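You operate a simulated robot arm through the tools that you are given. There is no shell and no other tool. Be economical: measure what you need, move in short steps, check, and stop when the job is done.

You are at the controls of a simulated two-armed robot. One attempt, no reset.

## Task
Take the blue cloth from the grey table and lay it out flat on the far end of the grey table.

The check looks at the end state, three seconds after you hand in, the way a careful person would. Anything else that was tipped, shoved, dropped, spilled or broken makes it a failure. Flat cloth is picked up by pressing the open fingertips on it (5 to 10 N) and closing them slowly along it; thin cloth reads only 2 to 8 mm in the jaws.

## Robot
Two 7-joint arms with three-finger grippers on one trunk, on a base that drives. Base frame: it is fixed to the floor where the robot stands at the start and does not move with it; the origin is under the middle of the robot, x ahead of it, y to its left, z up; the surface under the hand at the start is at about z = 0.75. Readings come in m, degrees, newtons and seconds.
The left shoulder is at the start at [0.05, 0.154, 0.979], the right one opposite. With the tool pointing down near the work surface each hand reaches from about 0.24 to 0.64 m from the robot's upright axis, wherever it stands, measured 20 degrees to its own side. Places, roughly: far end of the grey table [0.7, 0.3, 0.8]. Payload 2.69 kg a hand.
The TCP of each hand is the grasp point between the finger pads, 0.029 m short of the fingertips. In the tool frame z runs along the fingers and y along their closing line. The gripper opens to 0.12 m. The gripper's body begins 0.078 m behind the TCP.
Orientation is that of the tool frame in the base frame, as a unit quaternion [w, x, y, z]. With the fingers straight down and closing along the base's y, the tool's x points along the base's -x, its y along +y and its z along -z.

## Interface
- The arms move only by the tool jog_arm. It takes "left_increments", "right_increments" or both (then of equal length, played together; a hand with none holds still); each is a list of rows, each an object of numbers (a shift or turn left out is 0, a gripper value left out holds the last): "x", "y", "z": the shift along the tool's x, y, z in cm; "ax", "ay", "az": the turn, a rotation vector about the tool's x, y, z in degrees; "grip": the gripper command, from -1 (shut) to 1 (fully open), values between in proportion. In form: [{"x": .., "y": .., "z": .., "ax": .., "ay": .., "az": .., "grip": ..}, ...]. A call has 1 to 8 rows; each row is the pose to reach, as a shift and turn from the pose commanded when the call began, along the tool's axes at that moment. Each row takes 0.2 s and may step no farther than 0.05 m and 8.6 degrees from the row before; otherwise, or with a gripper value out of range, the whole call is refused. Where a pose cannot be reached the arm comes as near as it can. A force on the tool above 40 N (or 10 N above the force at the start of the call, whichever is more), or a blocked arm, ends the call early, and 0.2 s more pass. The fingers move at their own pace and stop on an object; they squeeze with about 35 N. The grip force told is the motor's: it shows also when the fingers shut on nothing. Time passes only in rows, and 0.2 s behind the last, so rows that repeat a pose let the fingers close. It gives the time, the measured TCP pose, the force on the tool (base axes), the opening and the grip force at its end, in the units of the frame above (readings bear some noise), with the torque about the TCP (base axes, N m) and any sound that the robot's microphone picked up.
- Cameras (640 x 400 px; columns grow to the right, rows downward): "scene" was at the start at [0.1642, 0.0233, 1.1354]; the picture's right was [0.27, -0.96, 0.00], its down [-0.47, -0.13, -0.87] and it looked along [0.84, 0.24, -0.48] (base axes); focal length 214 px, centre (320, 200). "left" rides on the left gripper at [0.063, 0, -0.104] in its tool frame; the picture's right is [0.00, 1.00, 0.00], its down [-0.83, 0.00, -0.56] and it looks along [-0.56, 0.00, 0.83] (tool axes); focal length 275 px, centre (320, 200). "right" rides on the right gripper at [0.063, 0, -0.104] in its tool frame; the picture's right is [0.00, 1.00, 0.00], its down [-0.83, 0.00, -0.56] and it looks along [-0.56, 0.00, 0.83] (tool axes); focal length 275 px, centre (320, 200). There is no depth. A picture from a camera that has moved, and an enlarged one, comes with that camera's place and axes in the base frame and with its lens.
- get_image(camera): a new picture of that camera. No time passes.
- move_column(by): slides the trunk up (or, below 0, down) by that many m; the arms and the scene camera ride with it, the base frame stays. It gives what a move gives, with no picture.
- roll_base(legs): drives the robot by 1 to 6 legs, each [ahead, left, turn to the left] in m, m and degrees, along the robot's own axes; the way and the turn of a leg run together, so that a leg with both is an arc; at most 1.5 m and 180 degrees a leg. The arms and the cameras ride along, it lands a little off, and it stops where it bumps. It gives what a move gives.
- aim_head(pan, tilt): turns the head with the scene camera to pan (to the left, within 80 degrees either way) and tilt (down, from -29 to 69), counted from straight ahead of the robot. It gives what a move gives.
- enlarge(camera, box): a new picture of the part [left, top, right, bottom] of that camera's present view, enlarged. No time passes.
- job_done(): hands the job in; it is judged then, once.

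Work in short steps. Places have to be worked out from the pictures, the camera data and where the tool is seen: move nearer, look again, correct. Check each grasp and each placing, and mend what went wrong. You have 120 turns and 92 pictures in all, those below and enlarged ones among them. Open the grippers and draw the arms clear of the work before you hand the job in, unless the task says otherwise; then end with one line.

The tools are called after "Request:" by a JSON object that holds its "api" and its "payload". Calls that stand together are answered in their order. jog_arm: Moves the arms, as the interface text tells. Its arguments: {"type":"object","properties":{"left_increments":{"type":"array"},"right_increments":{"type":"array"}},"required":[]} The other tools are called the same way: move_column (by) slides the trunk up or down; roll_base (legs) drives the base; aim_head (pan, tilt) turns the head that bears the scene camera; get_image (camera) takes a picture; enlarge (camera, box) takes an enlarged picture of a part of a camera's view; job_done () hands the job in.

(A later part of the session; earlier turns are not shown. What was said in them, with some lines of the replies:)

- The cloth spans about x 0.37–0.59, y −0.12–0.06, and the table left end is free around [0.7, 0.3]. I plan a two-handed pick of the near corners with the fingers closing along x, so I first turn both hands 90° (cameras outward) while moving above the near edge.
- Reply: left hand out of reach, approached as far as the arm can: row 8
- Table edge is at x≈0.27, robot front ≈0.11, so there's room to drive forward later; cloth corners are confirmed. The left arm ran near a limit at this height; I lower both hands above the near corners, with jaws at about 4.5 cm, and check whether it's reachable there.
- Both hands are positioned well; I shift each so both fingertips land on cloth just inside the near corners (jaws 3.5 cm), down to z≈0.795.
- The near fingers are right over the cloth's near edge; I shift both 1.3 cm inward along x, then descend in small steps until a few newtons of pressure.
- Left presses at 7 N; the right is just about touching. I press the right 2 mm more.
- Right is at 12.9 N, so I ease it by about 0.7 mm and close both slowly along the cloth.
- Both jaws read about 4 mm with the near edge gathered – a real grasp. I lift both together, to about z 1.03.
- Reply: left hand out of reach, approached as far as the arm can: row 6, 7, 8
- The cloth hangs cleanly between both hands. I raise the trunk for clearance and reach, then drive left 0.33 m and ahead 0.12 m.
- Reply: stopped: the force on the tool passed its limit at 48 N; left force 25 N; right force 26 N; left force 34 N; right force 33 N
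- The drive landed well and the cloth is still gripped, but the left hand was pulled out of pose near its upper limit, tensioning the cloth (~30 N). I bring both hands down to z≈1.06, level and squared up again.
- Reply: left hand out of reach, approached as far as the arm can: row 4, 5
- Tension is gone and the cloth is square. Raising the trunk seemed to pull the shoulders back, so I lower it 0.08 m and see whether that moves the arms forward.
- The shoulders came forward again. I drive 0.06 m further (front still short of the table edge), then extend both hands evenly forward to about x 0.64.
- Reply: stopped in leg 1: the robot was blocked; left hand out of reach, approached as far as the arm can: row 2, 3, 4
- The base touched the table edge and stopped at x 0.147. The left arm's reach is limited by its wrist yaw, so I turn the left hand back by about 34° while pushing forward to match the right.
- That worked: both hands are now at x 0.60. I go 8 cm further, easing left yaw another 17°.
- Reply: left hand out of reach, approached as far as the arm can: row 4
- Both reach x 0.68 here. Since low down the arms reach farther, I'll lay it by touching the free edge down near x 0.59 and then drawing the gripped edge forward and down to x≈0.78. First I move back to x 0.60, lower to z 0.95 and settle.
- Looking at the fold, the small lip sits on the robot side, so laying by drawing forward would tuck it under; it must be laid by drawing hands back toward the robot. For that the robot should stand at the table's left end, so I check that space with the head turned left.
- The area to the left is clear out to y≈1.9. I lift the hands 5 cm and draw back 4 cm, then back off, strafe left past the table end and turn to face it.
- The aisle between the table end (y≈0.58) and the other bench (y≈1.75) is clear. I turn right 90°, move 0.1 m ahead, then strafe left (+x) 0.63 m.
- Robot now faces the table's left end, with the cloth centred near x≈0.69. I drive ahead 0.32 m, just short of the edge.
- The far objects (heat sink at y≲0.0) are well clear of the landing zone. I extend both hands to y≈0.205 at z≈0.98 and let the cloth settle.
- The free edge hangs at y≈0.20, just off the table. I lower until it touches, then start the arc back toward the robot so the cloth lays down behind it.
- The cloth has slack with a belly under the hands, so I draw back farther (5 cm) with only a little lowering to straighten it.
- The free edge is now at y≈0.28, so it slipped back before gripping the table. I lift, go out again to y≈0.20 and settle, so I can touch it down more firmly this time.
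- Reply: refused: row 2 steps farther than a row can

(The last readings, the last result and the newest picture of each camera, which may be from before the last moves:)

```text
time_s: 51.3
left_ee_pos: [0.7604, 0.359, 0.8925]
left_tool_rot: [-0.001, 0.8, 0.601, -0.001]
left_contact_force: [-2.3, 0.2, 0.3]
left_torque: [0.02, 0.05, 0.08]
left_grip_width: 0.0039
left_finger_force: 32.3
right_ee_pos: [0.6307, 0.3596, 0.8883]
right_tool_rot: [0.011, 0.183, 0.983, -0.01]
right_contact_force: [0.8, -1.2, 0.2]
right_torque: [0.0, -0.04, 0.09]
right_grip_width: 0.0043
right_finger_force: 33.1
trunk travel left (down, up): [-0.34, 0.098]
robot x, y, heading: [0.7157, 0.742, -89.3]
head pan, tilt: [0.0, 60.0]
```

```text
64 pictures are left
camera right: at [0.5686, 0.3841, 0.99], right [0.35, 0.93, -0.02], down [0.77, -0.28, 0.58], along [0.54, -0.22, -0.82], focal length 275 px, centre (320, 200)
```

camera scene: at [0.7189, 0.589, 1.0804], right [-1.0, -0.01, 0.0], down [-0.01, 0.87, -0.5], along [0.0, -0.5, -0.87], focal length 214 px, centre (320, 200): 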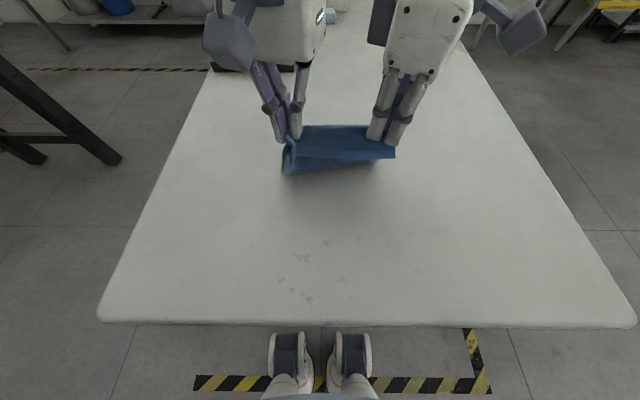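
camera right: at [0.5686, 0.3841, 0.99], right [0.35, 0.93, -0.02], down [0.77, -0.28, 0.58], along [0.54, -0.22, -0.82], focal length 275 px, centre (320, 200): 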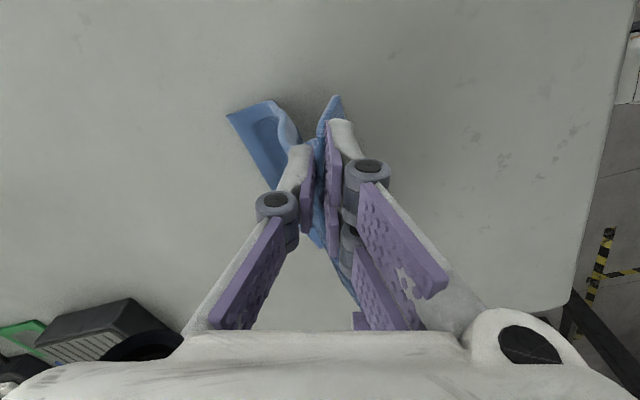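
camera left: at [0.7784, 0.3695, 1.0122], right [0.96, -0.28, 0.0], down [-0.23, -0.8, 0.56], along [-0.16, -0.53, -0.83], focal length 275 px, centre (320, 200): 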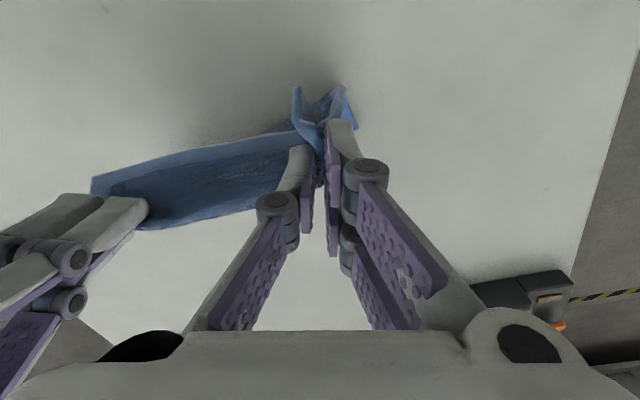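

A row stepped too far; I repeat with smaller steps.

Request:
{"api": "jog_arm", "payload": {"left_increments": [{"z": -4.2}, {"z": -8.2}, {"x": -4, "y": 1.15, "z": -8.2}, {"x": -8, "y": 2.3, "z": -8.2}, {"x": -12, "y": 3.5, "z": -8.2}, {"x": -15.3, "y": 4.45, "z": -8.2}, {"x": -15.3, "y": 4.45, "z": -8.2}, {"x": -15.3, "y": 4.45, "z": -8.2}], "right_increments": [{"z": -4.4}, {"z": -8.7}, {"x": -1.5, "y": -3.85, "z": -8.7}, {"x": -3, "y": -7.7, "z": -8.7}, {"x": -4.5, "y": -11.6, "z": -8.7}, {"x": -5.7, "y": -14.8, "z": -8.7}, {"x": -5.7, "y": -14.8, "z": -8.7}, {"x": -5.7, "y": -14.8, "z": -8.7}]}}

Request:
{"api": "jog_arm", "payload": {"left_increments": [{"z": 1.5}, {"z": 3}, {"z": 4.5}, {"z": 6}, {"z": 6}], "right_increments": [{"z": 1.5}, {"z": 3}, {"z": 4.5}, {"z": 6}, {"z": 6}]}}

Request:
{"api": "get_image", "payload": {"camera": "right"}}

Request:
{"api": "get_image", "payload": {"camera": "scene"}}

```text
time_s: 53.1
left_ee_pos: [0.7619, 0.2022, 0.9738]
left_tool_rot: [-0.001, 0.801, 0.599, -0.001]
left_contact_force: [-2.0, -1.1, 1.3]
left_torque: [0.04, 0.1, 0.03]
left_grip_width: 0.0044
left_finger_force: 33.0
left hand out of reach, approached as far as the arm can: row 6, 7
right_ee_pos: [0.6285, 0.2034, 0.9774]
right_tool_rot: [0.012, 0.182, 0.983, -0.01]
right_contact_force: [2.8, 0.2, 0.4]
right_torque: [-0.01, -0.04, 0.12]
right_grip_width: 0.0043
right_finger_force: 32.5
trunk travel left (down, up): [-0.34, 0.098]
robot x, y, heading: [0.7188, 0.7362, -89.5]
head pan, tilt: [0.0, 60.0]
```

```text
time_s: 54.3
left_ee_pos: [0.7612, 0.1992, 0.9149]
left_tool_rot: [-0.001, 0.8, 0.599, 0.0]
left_contact_force: [-1.2, -0.6, -0.4]
left_torque: [0.03, 0.08, 0.08]
left_grip_width: 0.0038
left_finger_force: 32.8
right_ee_pos: [0.6299, 0.2025, 0.9187]
right_tool_rot: [0.012, 0.182, 0.983, -0.01]
right_contact_force: [1.3, 1.1, -1.3]
right_torque: [-0.01, 0.0, 0.07]
right_grip_width: 0.0042
right_finger_force: 32.6
trunk travel left (down, up): [-0.34, 0.098]
robot x, y, heading: [0.7182, 0.7368, -89.6]
head pan, tilt: [0.0, 60.0]
```

```text
63 pictures are left
camera right: at [0.5686, 0.2262, 1.0205], right [0.35, 0.93, -0.02], down [0.77, -0.28, 0.58], along [0.54, -0.22, -0.82], focal length 275 px, centre (320, 200)
```

right: 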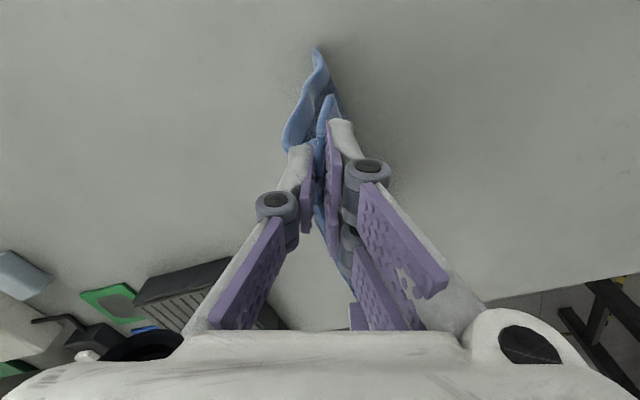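

```text
62 pictures are left
camera scene: at [0.7189, 0.5889, 1.0804], right [-1.0, -0.01, 0.0], down [-0.01, 0.87, -0.5], along [0.0, -0.5, -0.87], focal length 214 px, centre (320, 200)
```

scene: 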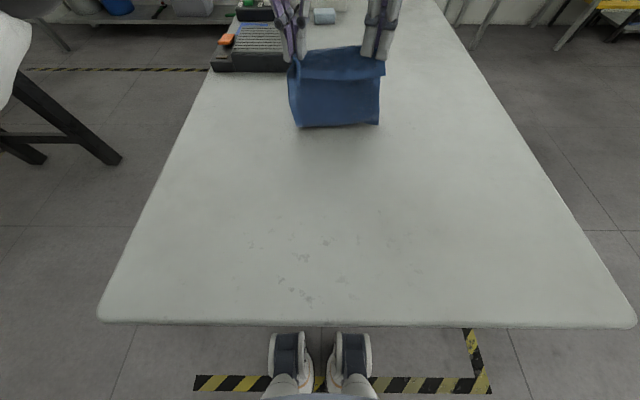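

The free edge now rests on the table at y≈0.207 with the sheet bulging slightly away. I move back and down with slack kept, so the edge isn't dragged.

Request:
{"api": "jog_arm", "payload": {"left_increments": [{"x": 1.7, "y": -0.5, "z": 0.1}, {"x": 3.4, "y": -1, "z": 0.3}, {"x": 5, "y": -1.5, "z": 0.6}, {"x": 6.7, "y": -2, "z": 1}, {"x": 8.2, "y": -2.4, "z": 2.2}, {"x": 9.6, "y": -2.8, "z": 3.5}, {"x": 10.6, "y": -3.1, "z": 5}, {"x": 11.5, "y": -3.4, "z": 6.5}], "right_increments": [{"x": 0.6, "y": 1.65, "z": 0.4}, {"x": 1.3, "y": 3.3, "z": 0.7}, {"x": 1.9, "y": 4.9, "z": 1}, {"x": 2.5, "y": 6.5, "z": 1.4}, {"x": 3.05, "y": 7.9, "z": 2.6}, {"x": 3.6, "y": 9.3, "z": 3.9}, {"x": 3.95, "y": 10.3, "z": 5.4}, {"x": 4.3, "y": 11.2, "z": 6.9}]}}

Request:
{"api": "get_image", "payload": {"camera": "right"}}

Request:
{"api": "get_image", "payload": {"camera": "scene"}}

```text
time_s: 56.1
left_ee_pos: [0.7599, 0.3194, 0.8501]
left_tool_rot: [0.0, 0.8, 0.6, -0.001]
left_contact_force: [-0.2, -0.4, 0.1]
left_torque: [-0.01, 0.03, 0.07]
left_grip_width: 0.0039
left_finger_force: 33.0
right_ee_pos: [0.6312, 0.3188, 0.8466]
right_tool_rot: [0.011, 0.183, 0.983, -0.01]
right_contact_force: [1.0, 0.1, 0.0]
right_torque: [-0.04, -0.02, 0.06]
right_grip_width: 0.004
right_finger_force: 32.9
trunk travel left (down, up): [-0.34, 0.098]
robot x, y, heading: [0.7165, 0.7379, -89.5]
head pan, tilt: [0.0, 60.0]
```

```text
61 pictures are left
camera right: at [0.5697, 0.3442, 0.9486], right [0.36, 0.93, -0.02], down [0.77, -0.28, 0.58], along [0.54, -0.22, -0.82], focal length 275 px, centre (320, 200)
```

right: 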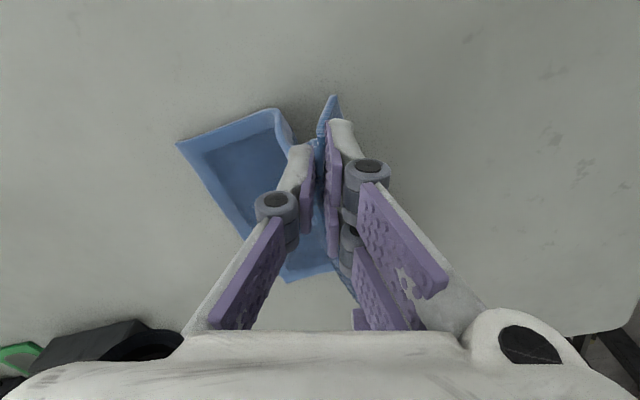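

```text
60 pictures are left
camera scene: at [0.719, 0.5889, 1.0804], right [-1.0, -0.01, 0.0], down [-0.01, 0.87, -0.5], along [0.0, -0.5, -0.87], focal length 214 px, centre (320, 200)
```

scene: 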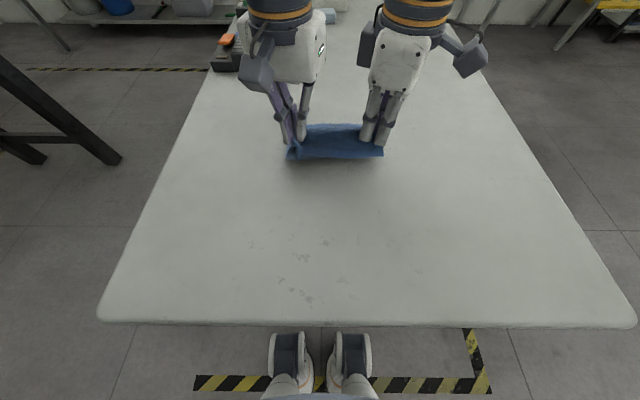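

The edge held at y≈0.209 and the sheet is laying out well. I finish the arc to y≈0.384, z≈0.786.

Request:
{"api": "jog_arm", "payload": {"left_increments": [{"x": 1.2, "y": -0.35, "z": 1.5}, {"x": 2.4, "y": -0.7, "z": 3}, {"x": 3.4, "y": -1, "z": 4}, {"x": 4.3, "y": -1.25, "z": 5}, {"x": 5.5, "y": -1.6, "z": 6}, {"x": 6.2, "y": -1.8, "z": 6.4}], "right_increments": [{"x": 0.45, "y": 1.15, "z": 1.2}, {"x": 0.9, "y": 2.3, "z": 2.7}, {"x": 1.25, "y": 3.25, "z": 3.7}, {"x": 1.6, "y": 4.2, "z": 4.7}, {"x": 2.05, "y": 5.3, "z": 5.7}, {"x": 2.3, "y": 6.1, "z": 6.1}]}}

Request:
{"api": "get_image", "payload": {"camera": "right"}}

Request:
{"api": "get_image", "payload": {"camera": "left"}}

Request:
{"api": "enlarge", "payload": {"camera": "scene", "box": [220, 90, 440, 228]}}

```text
time_s: 57.5
left_ee_pos: [0.7607, 0.3832, 0.7859]
left_tool_rot: [-0.001, 0.8, 0.601, -0.002]
left_contact_force: [-0.1, -1.7, 7.2]
left_torque: [-0.07, 0.08, 0.05]
left_grip_width: 0.004
left_finger_force: 32.7
right_ee_pos: [0.6332, 0.3832, 0.7845]
right_tool_rot: [0.012, 0.182, 0.983, -0.011]
right_contact_force: [-0.3, 0.2, 1.1]
right_torque: [0.0, -0.02, 0.09]
right_grip_width: 0.004
right_finger_force: 32.7
trunk travel left (down, up): [-0.34, 0.098]
robot x, y, heading: [0.7189, 0.7388, -89.4]
head pan, tilt: [0.0, 60.0]
```

```text
59 pictures are left
camera right: at [0.5714, 0.4081, 0.8861], right [0.35, 0.94, -0.02], down [0.77, -0.28, 0.58], along [0.54, -0.22, -0.82], focal length 275 px, centre (320, 200)
```

right: 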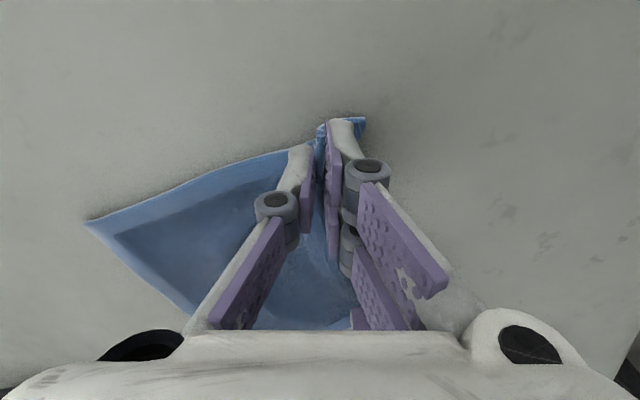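

```text
58 pictures are left
camera left: at [0.7783, 0.4443, 0.8908], right [0.96, -0.28, 0.0], down [-0.23, -0.8, 0.56], along [-0.16, -0.53, -0.83], focal length 275 px, centre (320, 200)
```

left: 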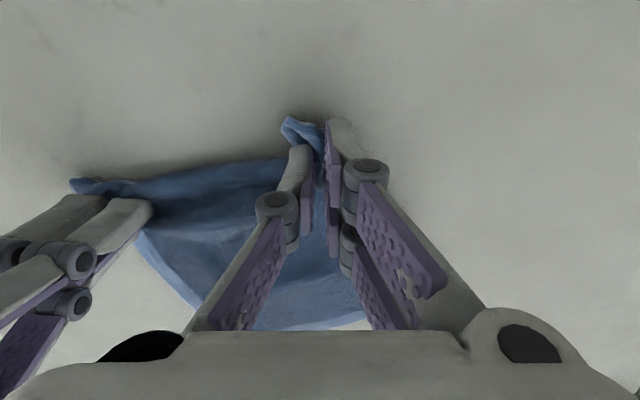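

```text
2.90 times, centred on (330, 159) of scene
camera zoom: at [0.7189, 0.5891, 1.0805], right [-1.0, -0.01, 0.0], down [-0.01, 0.87, -0.5], along [0.0, -0.5, -0.87], focal length 622 px, centre (291, 319)
```

zoom: 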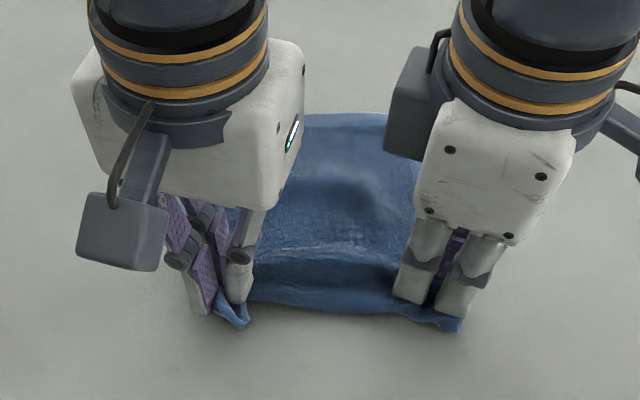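

The cloth is laid out with both hands at the near edge. Since the left hand was yawed by ~51° since grasping, I turn it back so its opening unfolds the pinch in the original direction.

Request:
{"api": "jog_arm", "payload": {"left_increments": [{"z": -0.4}, {"z": -0.4, "az": 8.5}, {"z": -0.4, "az": 17}, {"z": -0.4, "az": 25.5}, {"z": -0.4, "az": 34}, {"z": -0.4, "az": 42.5}, {"z": -0.4, "az": 51}]}}

Request:
{"api": "enlarge", "payload": {"camera": "scene", "box": [220, 90, 440, 228]}}

```text
time_s: 59.1
left_ee_pos: [0.7597, 0.3832, 0.7905]
left_tool_rot: [0.0, 0.981, 0.195, -0.001]
left_contact_force: [0.2, 0.1, 0.6]
left_torque: [0.01, 0.01, 0.14]
left_grip_width: 0.004
left_finger_force: 32.7
right_ee_pos: [0.6324, 0.3828, 0.7832]
right_tool_rot: [0.011, 0.183, 0.983, -0.01]
right_contact_force: [-0.8, -0.6, 1.3]
right_torque: [0.0, -0.03, 0.08]
right_grip_width: 0.0041
right_finger_force: 32.9
trunk travel left (down, up): [-0.34, 0.098]
robot x, y, heading: [0.7163, 0.7356, -89.5]
head pan, tilt: [0.0, 60.0]
```

```text
2.90 times, centred on (330, 159) of scene
camera zoom: at [0.7189, 0.5889, 1.0804], right [-1.0, -0.01, 0.0], down [-0.01, 0.87, -0.5], along [0.0, -0.5, -0.87], focal length 622 px, centre (291, 319)
```

zoom: 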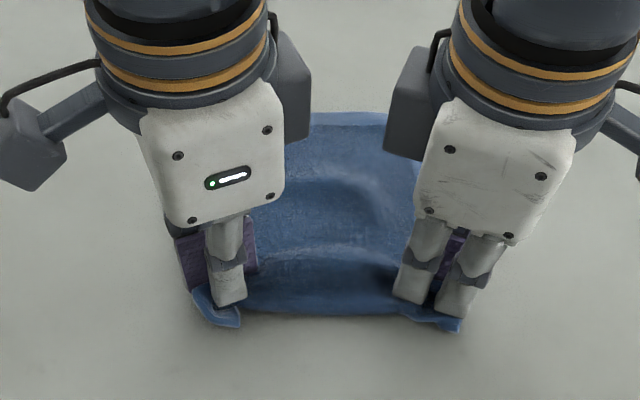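

Now square. I stretch slightly (left +1 cm sideways, both 0.8 cm back), press the tips lightly and open slowly to ~4.5 cm so the pinch is spread flat.

Request:
{"api": "jog_arm", "payload": {"left_increments": [{"x": 0.6, "y": -0.2}, {"x": 1.2, "y": -0.4}, {"x": 1.2, "y": -0.4, "z": 0.5}, {"x": 1.2, "y": -0.4, "z": 0.8}, {"x": 1.2, "y": -0.4, "z": 0.85}], "right_increments": [{"x": 0.15, "y": 0.4}, {"x": 0.3, "y": 0.75}, {"x": 0.3, "y": 0.75}, {"x": 0.3, "y": 0.75, "z": 0.15}, {"x": 0.3, "y": 0.75, "z": 0.2}]}}

Request:
{"api": "jog_arm", "payload": {"left_increments": [{"grip": -0.85}, {"grip": -0.75}, {"grip": -0.65}, {"grip": -0.55}, {"grip": -0.45}, {"grip": -0.35}, {"grip": -0.28}, {"grip": -0.28}], "right_increments": [{"grip": -0.85}, {"grip": -0.75}, {"grip": -0.65}, {"grip": -0.55}, {"grip": -0.45}, {"grip": -0.35}, {"grip": -0.28}, {"grip": -0.28}]}}

Request:
{"api": "enlarge", "payload": {"camera": "scene", "box": [220, 90, 440, 228]}}

Request:
{"api": "get_image", "payload": {"camera": "left"}}

Request:
{"api": "get_image", "payload": {"camera": "right"}}

```text
time_s: 60.3
left_ee_pos: [0.7692, 0.3931, 0.7812]
left_tool_rot: [0.0, 0.981, 0.196, -0.002]
left_contact_force: [-4.3, -1.0, 14.7]
left_torque: [0.04, 0.19, 0.08]
left_grip_width: 0.0038
left_finger_force: 32.8
right_ee_pos: [0.6329, 0.3911, 0.7825]
right_tool_rot: [0.012, 0.182, 0.983, -0.011]
right_contact_force: [2.9, -1.0, 2.4]
right_torque: [-0.04, -0.13, 0.09]
right_grip_width: 0.0044
right_finger_force: 33.2
trunk travel left (down, up): [-0.34, 0.098]
robot x, y, heading: [0.7165, 0.7379, -89.5]
head pan, tilt: [0.0, 60.0]
```

```text
time_s: 62.1
left_ee_pos: [0.77, 0.3935, 0.7809]
left_tool_rot: [0.0, 0.98, 0.197, -0.001]
left_contact_force: [-0.1, -0.8, 5.5]
left_torque: [-0.08, -0.04, -0.03]
left_grip_width: 0.0428
left_finger_force: 4.4
right_ee_pos: [0.6321, 0.3922, 0.7818]
right_tool_rot: [0.012, 0.182, 0.983, -0.011]
right_contact_force: [-1.3, -1.1, 7.3]
right_torque: [0.1, -0.07, 0.01]
right_grip_width: 0.0436
right_finger_force: 0.1
trunk travel left (down, up): [-0.34, 0.098]
robot x, y, heading: [0.7197, 0.7407, -89.4]
head pan, tilt: [0.0, 60.0]
```

```text
2.90 times, centred on (330, 159) of scene
camera zoom: at [0.7189, 0.5894, 1.0804], right [-1.0, -0.01, 0.0], down [-0.01, 0.87, -0.5], along [0.0, -0.5, -0.87], focal length 622 px, centre (291, 319)
```

zoom: 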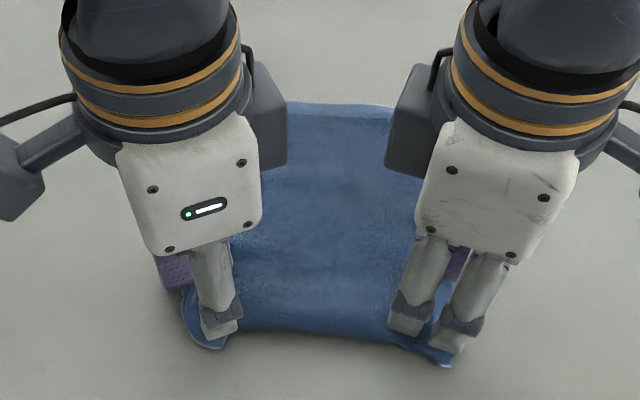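

```text
54 pictures are left
camera left: at [0.8285, 0.4172, 0.8859], right [0.38, -0.92, 0.0], down [-0.77, -0.32, 0.56], along [-0.52, -0.21, -0.83], focal length 275 px, centre (320, 200)
```

left: 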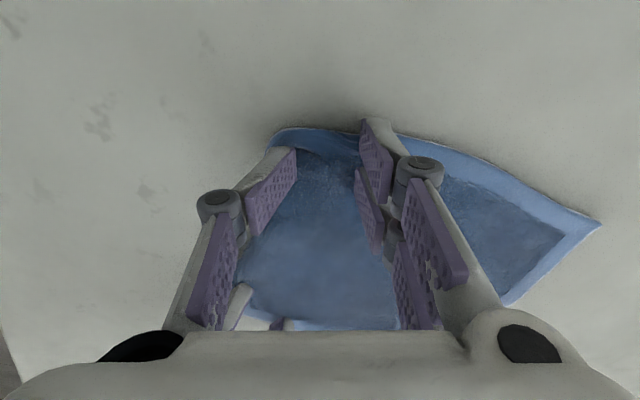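

```text
53 pictures are left
camera right: at [0.5712, 0.4167, 0.8841], right [0.35, 0.93, -0.02], down [0.77, -0.28, 0.58], along [0.54, -0.22, -0.82], focal length 275 px, centre (320, 200)
```

right: 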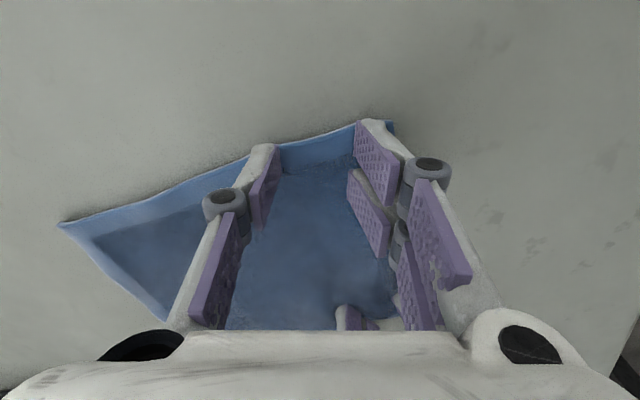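

The pinches have spread out. I lift both hands straight up to see the result.

Request:
{"api": "jog_arm", "payload": {"left_increments": [{"z": -1}, {"z": -3}, {"z": -6}, {"z": -10}, {"x": 3, "z": -13}, {"x": 7, "z": -15}, {"x": 11, "z": -16}, {"x": 15, "z": -16}], "right_increments": [{"z": -1}, {"z": -3}, {"z": -6}, {"z": -10}, {"x": 3, "z": -13}, {"x": 7, "z": -15}, {"x": 11, "z": -16}, {"x": 15, "z": -16}]}}

Request:
{"api": "enlarge", "payload": {"camera": "scene", "box": [220, 80, 440, 218]}}

Request:
{"api": "get_image", "payload": {"camera": "left"}}

```text
time_s: 63.9
left_ee_pos: [0.9084, 0.4521, 0.9427]
left_tool_rot: [-0.001, 0.981, 0.196, -0.001]
left_contact_force: [0.7, 0.3, -0.2]
left_torque: [-0.03, 0.02, 0.03]
left_grip_width: 0.0434
left_finger_force: 0.0
right_ee_pos: [0.4885, 0.4497, 0.9389]
right_tool_rot: [0.011, 0.182, 0.983, -0.01]
right_contact_force: [0.4, 0.4, -0.3]
right_torque: [0.01, 0.0, 0.03]
right_grip_width: 0.0431
right_finger_force: 0.0
trunk travel left (down, up): [-0.34, 0.098]
robot x, y, heading: [0.722, 0.7333, -89.5]
head pan, tilt: [0.0, 60.0]
```

```text
2.90 times, centred on (330, 149) of scene
camera zoom: at [0.7189, 0.5893, 1.0804], right [-1.0, -0.01, 0.0], down [-0.01, 0.87, -0.5], along [0.0, -0.5, -0.87], focal length 622 px, centre (291, 348)
```

zoom: 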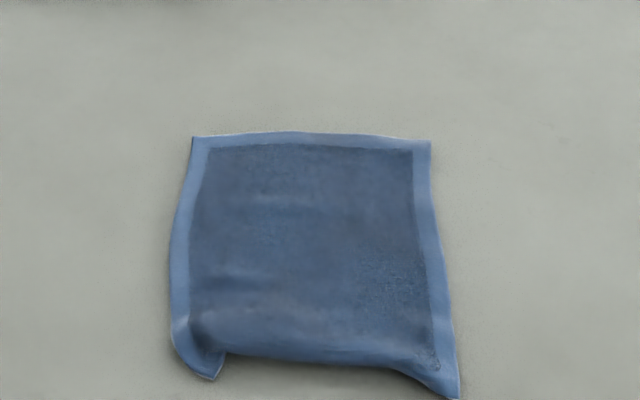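

```text
51 pictures are left
camera left: at [0.967, 0.4762, 1.0462], right [0.38, -0.92, 0.0], down [-0.77, -0.32, 0.56], along [-0.52, -0.21, -0.83], focal length 275 px, centre (320, 200)
```

left: 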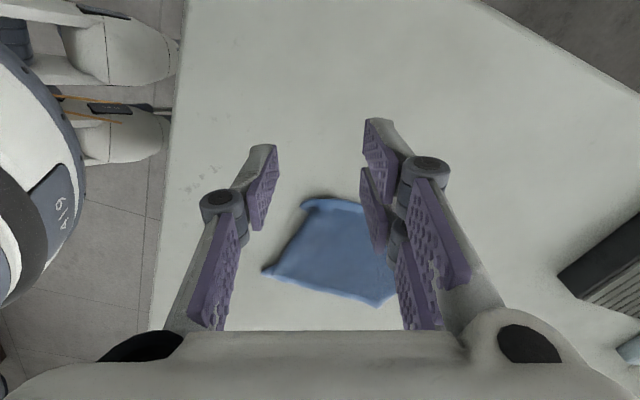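

The cloth is in place, but the near edge seems curled under between the corners, with the left corner turned in. I look closer before mending.

Request:
{"api": "enlarge", "payload": {"camera": "scene", "box": [270, 180, 390, 225]}}

Request:
{"api": "enlarge", "payload": {"camera": "left", "box": [240, 170, 420, 320]}}

Request:
{"api": "get_image", "payload": {"camera": "right"}}

```text
5.33 times, centred on (330, 202) of scene
camera zoom: at [0.7189, 0.5893, 1.0804], right [-1.0, -0.01, 0.0], down [-0.01, 0.87, -0.5], along [0.0, -0.5, -0.87], focal length 1144 px, centre (267, 187)
```

zoom: 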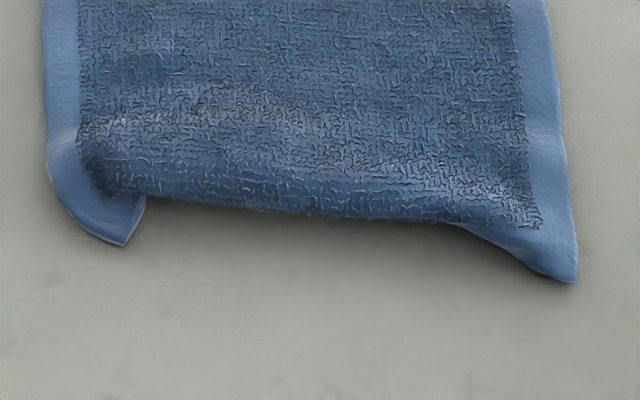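

```text
2.67 times, centred on (330, 245) of left
camera zoom: at [0.967, 0.4762, 1.0462], right [0.38, -0.92, 0.0], down [-0.77, -0.32, 0.56], along [-0.52, -0.21, -0.83], focal length 734 px, centre (293, 80)
```

zoom: 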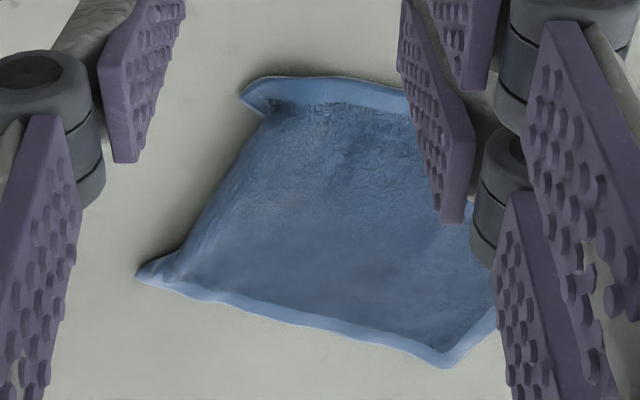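

```text
48 pictures are left
camera right: at [0.4275, 0.474, 1.0401], right [0.35, 0.94, -0.02], down [0.77, -0.28, 0.58], along [0.54, -0.22, -0.82], focal length 275 px, centre (320, 200)
```

right: 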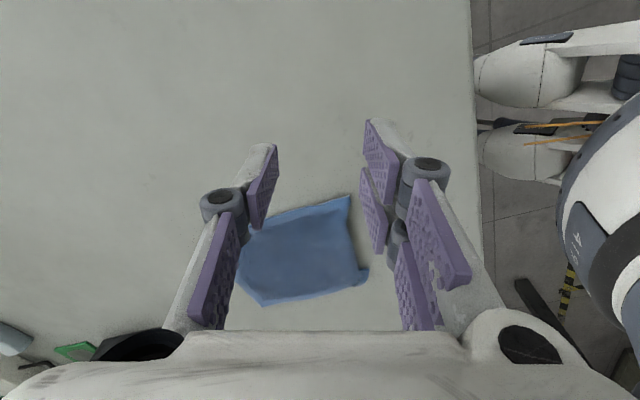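

The hem between the corners was tucked under. Both corners' tips stick out, so I'll re-pinch them (jaws 2 cm) and pull them apart and outward to straighten the near edge. First I hover above the corner tips.

Request:
{"api": "jog_arm", "payload": {"left_increments": [{"x": -4.7, "grip": -0.67}, {"x": -9.4, "y": -0.2}, {"x": -14.2, "y": -0.4}, {"x": -14.2, "y": -0.4, "z": 4.5}, {"x": -14.2, "y": -0.4, "z": 9}, {"x": -14.2, "y": -0.4, "z": 12}, {"x": -14.2, "y": -0.4, "z": 14}], "right_increments": [{"x": -4.7, "y": 0.5, "grip": -0.67}, {"x": -9.4, "y": 1, "az": -8}, {"x": -14.2, "y": 1.5, "az": -16}, {"x": -14.7, "y": 1.6, "z": 4.5, "az": -20}, {"x": -14.7, "y": 1.6, "z": 9, "az": -20}, {"x": -14.7, "y": 1.6, "z": 12, "az": -20}, {"x": -14.7, "y": 1.6, "z": 13.6, "az": -20}]}}

Request:
{"api": "enlarge", "payload": {"camera": "scene", "box": [260, 150, 400, 238]}}

Request:
{"api": "get_image", "payload": {"camera": "left"}}

Request:
{"api": "get_image", "payload": {"camera": "right"}}

```text
time_s: 65.5
left_ee_pos: [0.7757, 0.4003, 0.8014]
left_tool_rot: [0.0, 0.98, 0.197, -0.001]
left_contact_force: [-0.5, -0.3, 0.4]
left_torque: [0.02, 0.0, -0.02]
left_grip_width: 0.0199
left_finger_force: 0.1
right_ee_pos: [0.6348, 0.4083, 0.8059]
right_tool_rot: [0.011, 0.009, 1.0, -0.013]
right_contact_force: [-0.5, -0.2, -0.6]
right_torque: [0.01, 0.0, -0.03]
right_grip_width: 0.0199
right_finger_force: 0.1
trunk travel left (down, up): [-0.34, 0.098]
robot x, y, heading: [0.7191, 0.7326, -89.7]
head pan, tilt: [0.0, 60.0]
```

```text
4.55 times, centred on (330, 194) of scene
camera zoom: at [0.719, 0.5887, 1.0804], right [-1.0, -0.01, 0.0], down [-0.01, 0.87, -0.5], along [0.0, -0.5, -0.87], focal length 975 px, centre (274, 227)
```

zoom: 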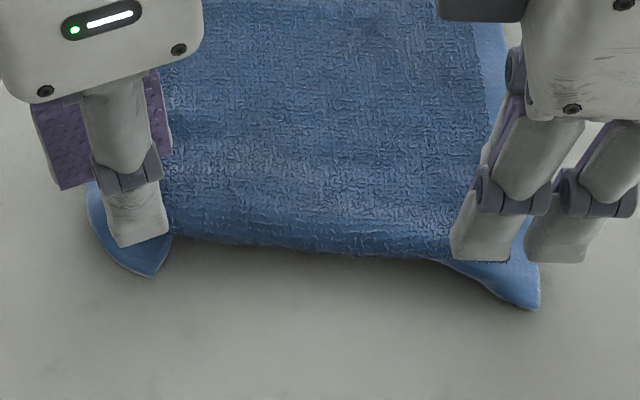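

```text
46 pictures are left
camera left: at [0.834, 0.4233, 0.9057], right [0.38, -0.92, 0.0], down [-0.77, -0.32, 0.56], along [-0.52, -0.21, -0.83], focal length 275 px, centre (320, 200)
```

left: 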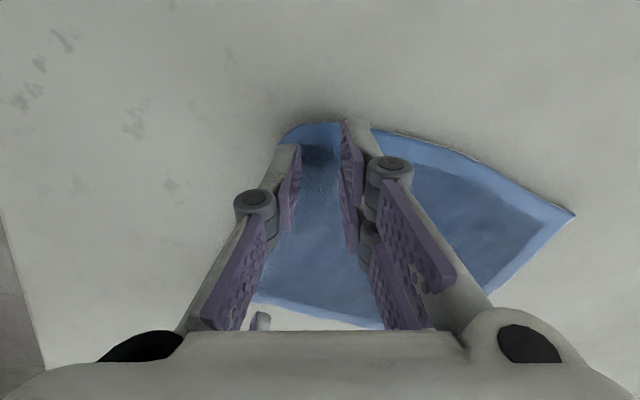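

```text
45 pictures are left
camera right: at [0.5694, 0.4112, 0.9087], right [0.01, 1.0, -0.02], down [0.82, 0.0, 0.57], along [0.57, -0.03, -0.82], focal length 275 px, centre (320, 200)
```

right: 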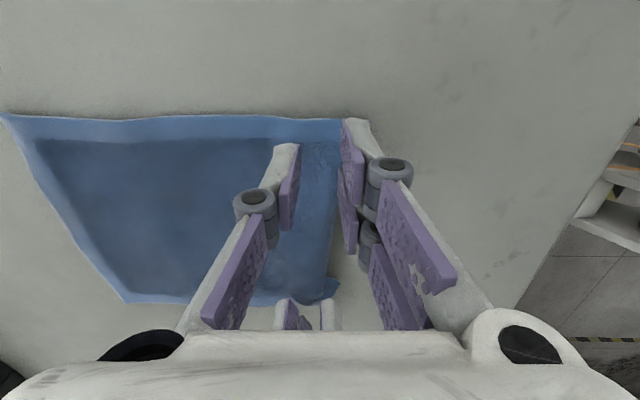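

Both hands are over the corners. I shift slightly inward and press down lightly.

Request:
{"api": "jog_arm", "payload": {"left_increments": [{"x": -0.1, "y": 0.3, "z": 1}, {"x": -0.1, "y": 0.3, "z": 1.7}, {"x": -0.1, "y": 0.3, "z": 1.95}], "right_increments": [{"y": -0.6, "z": 1.2}, {"y": -0.6, "z": 2}, {"y": -0.6, "z": 2.35}]}}

```text
time_s: 66.3
left_ee_pos: [0.7766, 0.3959, 0.782]
left_tool_rot: [0.001, 0.98, 0.197, -0.002]
left_contact_force: [0.9, 0.8, 10.2]
left_torque: [0.1, 0.12, -0.04]
left_grip_width: 0.0197
left_finger_force: 0.0
right_ee_pos: [0.6356, 0.4027, 0.7833]
right_tool_rot: [0.011, 0.009, 1.0, -0.013]
right_contact_force: [-0.1, 0.0, 5.5]
right_torque: [0.07, -0.08, -0.02]
right_grip_width: 0.0189
right_finger_force: 0.1
trunk travel left (down, up): [-0.34, 0.098]
robot x, y, heading: [0.7158, 0.7388, -89.3]
head pan, tilt: [0.0, 60.0]
```

Pressure is 5–10 N on both; I close slowly.

Request:
{"api": "jog_arm", "payload": {"left_increments": [{"grip": -0.72}, {"grip": -0.77}, {"grip": -0.82}, {"grip": -0.87}, {"grip": -0.92}, {"grip": -0.97}, {"grip": -1}], "right_increments": [{"grip": -0.72}, {"grip": -0.77}, {"grip": -0.82}, {"grip": -0.87}, {"grip": -0.92}, {"grip": -0.97}, {"grip": -1}]}}

Request:
{"api": "jog_arm", "payload": {"left_increments": [{"z": -1.5}, {"z": -3}, {"z": -4.5}, {"z": -6}], "right_increments": [{"z": -1.5}, {"z": -3}, {"z": -4.5}, {"z": -6}]}}

Request:
{"api": "enlarge", "payload": {"camera": "scene", "box": [220, 90, 440, 228]}}

```text
time_s: 67.9
left_ee_pos: [0.776, 0.3962, 0.7817]
left_tool_rot: [-0.001, 0.98, 0.197, -0.002]
left_contact_force: [-0.5, 0.0, 6.2]
left_torque: [0.05, 0.09, -0.01]
left_grip_width: 0.0037
left_finger_force: 33.1
right_ee_pos: [0.6349, 0.4024, 0.7815]
right_tool_rot: [0.01, 0.009, 1.0, -0.012]
right_contact_force: [0.3, -0.4, 0.9]
right_torque: [0.02, -0.03, -0.02]
right_grip_width: 0.0002
right_finger_force: 28.7
trunk travel left (down, up): [-0.34, 0.098]
robot x, y, heading: [0.7158, 0.7359, -89.5]
head pan, tilt: [0.0, 60.0]
```

```text
time_s: 68.9
left_ee_pos: [0.7769, 0.3972, 0.8417]
left_tool_rot: [-0.001, 0.98, 0.197, 0.0]
left_contact_force: [0.5, 0.0, -0.2]
left_torque: [0.02, -0.04, 0.04]
left_grip_width: 0.0036
left_finger_force: 33.1
right_ee_pos: [0.6328, 0.4028, 0.8414]
right_tool_rot: [0.01, 0.009, 1.0, -0.012]
right_contact_force: [-1.1, 0.3, -0.3]
right_torque: [0.02, 0.03, 0.0]
right_grip_width: 0.0
right_finger_force: 28.5
trunk travel left (down, up): [-0.34, 0.098]
robot x, y, heading: [0.7166, 0.7396, -89.6]
head pan, tilt: [0.0, 60.0]
```

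```text
2.90 times, centred on (330, 159) of scene
camera zoom: at [0.7189, 0.5889, 1.0804], right [-1.0, -0.01, 0.0], down [-0.01, 0.87, -0.5], along [0.0, -0.5, -0.87], focal length 622 px, centre (291, 319)
```

zoom: 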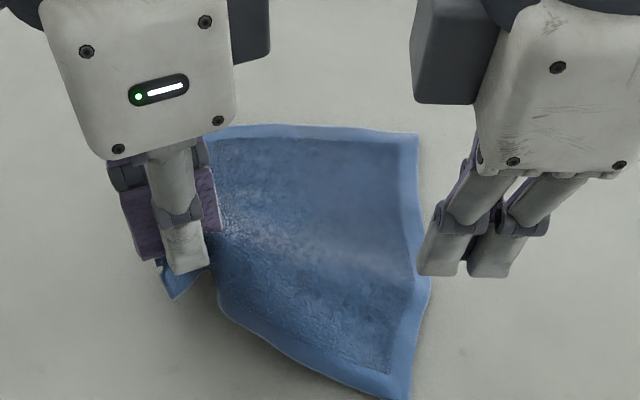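

The right jaws closed on nothing, but lifting the left corner unfolded the hem: the whole near border now shows flat. I withdraw the right hand and lay the left corner outward and down, landing the lip outward.

Request:
{"api": "jog_arm", "payload": {"left_increments": [{"x": 1.4, "y": -1.5}, {"x": 2.8, "y": -3}, {"x": 2.8, "y": -3, "z": 2}, {"x": 2.8, "y": -3, "z": 4}, {"x": 2.5, "y": -2.3, "z": 5}, {"x": 2.2, "y": -1.7, "z": 5.7}], "right_increments": [{"z": -2}, {"x": 2, "z": -5}, {"x": 6, "z": -7}, {"x": 10, "z": -8}, {"x": 13, "z": -9}, {"x": 15, "z": -9}]}}

Request:
{"api": "enlarge", "payload": {"camera": "scene", "box": [240, 100, 420, 225]}}

Request:
{"api": "get_image", "payload": {"camera": "left"}}

```text
time_s: 70.3
left_ee_pos: [0.7906, 0.4217, 0.784]
left_tool_rot: [0.0, 0.98, 0.197, -0.001]
left_contact_force: [-0.1, 1.5, 7.2]
left_torque: [0.02, 0.04, 0.02]
left_grip_width: 0.0034
left_finger_force: 32.8
right_ee_pos: [0.4827, 0.4086, 0.9292]
right_tool_rot: [0.009, 0.009, 1.0, -0.012]
right_contact_force: [0.7, -0.4, 0.4]
right_torque: [-0.01, 0.01, -0.01]
right_grip_width: 0.0
right_finger_force: 28.1
trunk travel left (down, up): [-0.34, 0.098]
robot x, y, heading: [0.7154, 0.7386, -89.4]
head pan, tilt: [0.0, 60.0]
```

```text
3.20 times, centred on (330, 162) of scene
camera zoom: at [0.7187, 0.5893, 1.0805], right [-1.0, -0.01, 0.0], down [-0.01, 0.87, -0.5], along [0.0, -0.5, -0.87], focal length 686 px, centre (288, 320)
```

zoom: 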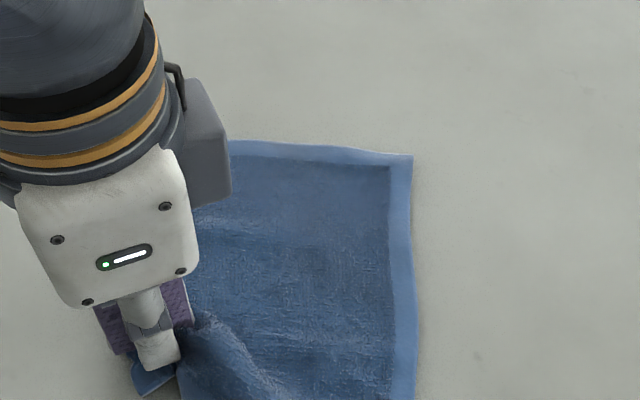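

```text
42 pictures are left
camera left: at [0.8481, 0.4448, 0.889], right [0.38, -0.92, 0.0], down [-0.77, -0.32, 0.56], along [-0.52, -0.21, -0.83], focal length 275 px, centre (320, 200)
```

left: 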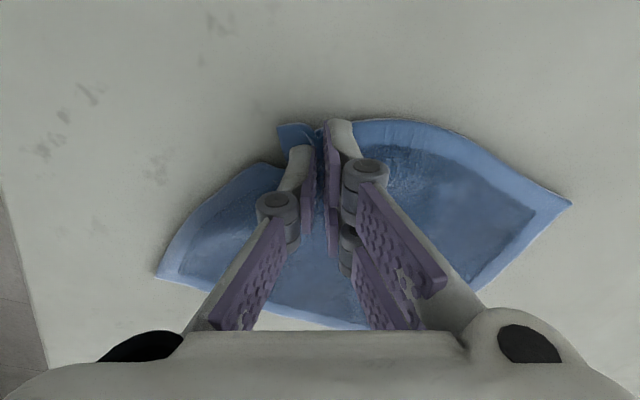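

Everything is flat except the remaining pinch at the left corner, whose lip points outward. I open the left jaws slowly while pressed to spread it.

Request:
{"api": "jog_arm", "payload": {"left_increments": [{"z": 0.1, "grip": -0.88}, {"z": 0.1, "grip": -0.8}, {"z": 0.1, "grip": -0.72}, {"z": 0.1, "grip": -0.64}, {"z": 0.1, "grip": -0.56}, {"z": 0.1, "grip": -0.48}, {"z": 0.1, "grip": -0.4}, {"z": 0.1, "grip": -0.4}]}}

Request:
{"api": "jog_arm", "payload": {"left_increments": [{"z": -1}, {"z": -3}, {"z": -6}, {"z": -10}, {"x": 3, "z": -13}, {"x": 7, "z": -15}, {"x": 11, "z": -16}]}}

Request:
{"api": "enlarge", "payload": {"camera": "scene", "box": [240, 120, 420, 245]}}

Request:
{"api": "get_image", "payload": {"camera": "left"}}

```text
time_s: 72.1
left_ee_pos: [0.7906, 0.4205, 0.783]
left_tool_rot: [-0.001, 0.98, 0.197, -0.001]
left_contact_force: [0.3, 0.6, 3.8]
left_torque: [-0.05, 0.05, -0.04]
left_grip_width: 0.0348
left_finger_force: 0.0
right_ee_pos: [0.4819, 0.4085, 0.9284]
right_tool_rot: [0.011, 0.009, 1.0, -0.012]
right_contact_force: [0.5, 0.4, -0.1]
right_torque: [0.02, -0.01, 0.0]
right_grip_width: 0.0
right_finger_force: 29.0
trunk travel left (down, up): [-0.34, 0.098]
robot x, y, heading: [0.7167, 0.7401, -89.6]
head pan, tilt: [0.0, 60.0]
```

```text
time_s: 73.7
left_ee_pos: [0.8921, 0.4652, 0.9429]
left_tool_rot: [-0.001, 0.98, 0.197, -0.001]
left_contact_force: [-0.5, 0.3, -0.6]
left_torque: [0.01, -0.01, 0.02]
left_grip_width: 0.0359
left_finger_force: 0.0
right_ee_pos: [0.483, 0.4075, 0.9286]
right_tool_rot: [0.01, 0.009, 1.0, -0.012]
right_contact_force: [0.0, 0.1, 0.0]
right_torque: [0.02, -0.02, 0.0]
right_grip_width: 0.0
right_finger_force: 28.3
trunk travel left (down, up): [-0.34, 0.098]
robot x, y, heading: [0.7203, 0.7344, -89.5]
head pan, tilt: [0.0, 60.0]
```

```text
3.20 times, centred on (330, 182) of scene
camera zoom: at [0.7194, 0.5891, 1.0804], right [-1.0, -0.01, 0.0], down [-0.01, 0.87, -0.5], along [0.0, -0.5, -0.87], focal length 686 px, centre (288, 256)
```

zoom: 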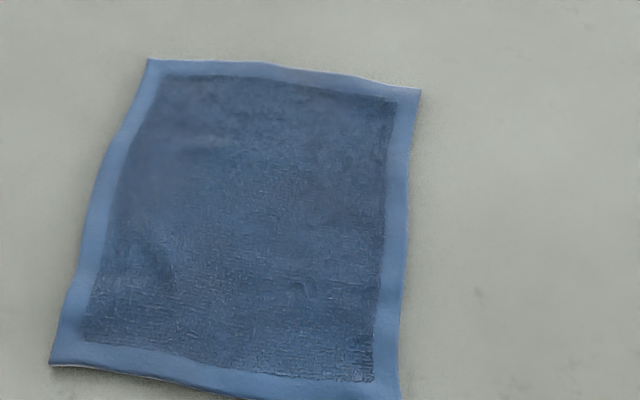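

```text
40 pictures are left
camera left: at [0.95, 0.4885, 1.0475], right [0.38, -0.92, 0.0], down [-0.77, -0.32, 0.56], along [-0.52, -0.21, -0.83], focal length 275 px, centre (320, 200)
```

left: 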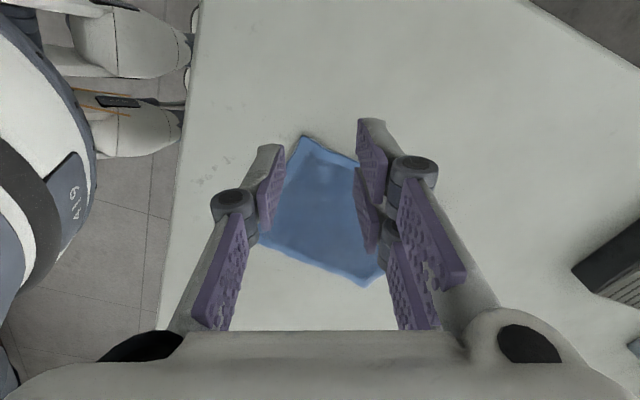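

The cloth now lies fully flat, centred near [0.715, 0.35], all four hems showing. I open both grippers, raise the hands a bit and back the robot off, then take a final look.

Request:
{"api": "jog_arm", "payload": {"left_increments": [{"grip": 0.5}, {"x": 2, "z": -1}, {"x": 4, "z": -2}], "right_increments": [{"grip": 0.5}, {"x": 0, "z": -1}, {"x": 0, "z": -2}]}}

Request:
{"api": "roll_base", "payload": {"legs": [[-0.25, 0, 0]]}}

Request:
{"api": "get_image", "payload": {"camera": "scene"}}

```text
time_s: 74.5
left_ee_pos: [0.9295, 0.4785, 0.9647]
left_tool_rot: [0.001, 0.98, 0.197, 0.0]
left_contact_force: [-0.1, -0.1, 0.2]
left_torque: [-0.02, 0.01, -0.02]
left_grip_width: 0.0901
left_finger_force: 0.2
right_ee_pos: [0.4824, 0.408, 0.9484]
right_tool_rot: [0.01, 0.009, 1.0, -0.012]
right_contact_force: [0.1, -1.0, 0.2]
right_torque: [0.02, 0.01, -0.01]
right_grip_width: 0.0899
right_finger_force: 0.1
trunk travel left (down, up): [-0.34, 0.098]
robot x, y, heading: [0.717, 0.7336, -89.3]
head pan, tilt: [0.0, 60.0]
```

```text
time_s: 76.3
left_ee_pos: [0.9254, 0.7307, 0.9641]
left_tool_rot: [0.0, 0.98, 0.198, -0.001]
left_contact_force: [-0.1, 0.1, 0.7]
left_torque: [-0.01, -0.02, -0.02]
left_grip_width: 0.0899
left_finger_force: 0.0
right_ee_pos: [0.4788, 0.6586, 0.9486]
right_tool_rot: [0.009, 0.009, 1.0, -0.012]
right_contact_force: [0.4, -0.8, -0.7]
right_torque: [-0.02, 0.01, 0.01]
right_grip_width: 0.09
right_finger_force: 0.0
trunk travel left (down, up): [-0.34, 0.098]
robot x, y, heading: [0.7171, 0.9893, -89.5]
head pan, tilt: [0.0, 60.0]
```

```text
39 pictures are left
camera scene: at [0.7169, 0.8404, 1.0804], right [-1.0, -0.01, 0.0], down [-0.01, 0.87, -0.5], along [0.0, -0.5, -0.87], focal length 214 px, centre (320, 200)
```

scene: 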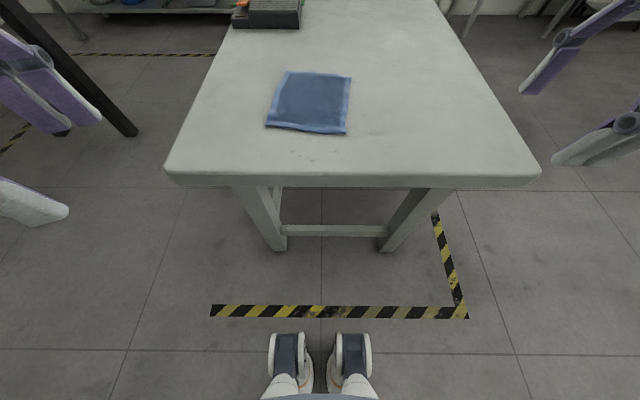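

The cloth lies flat at the end of the table, nothing else was disturbed, and the grippers are open and clear. I hand in.

Request:
{"api": "job_done", "payload": {}}

```text
The job is handed in.
```

The blue cloth is laid out flat on the far end of the grey table, centred about 5 cm from the given spot [0.7, 0.3]. The grippers are open and clear, and I saw nothing else disturbed, though the base once touched the table edge and stopped.
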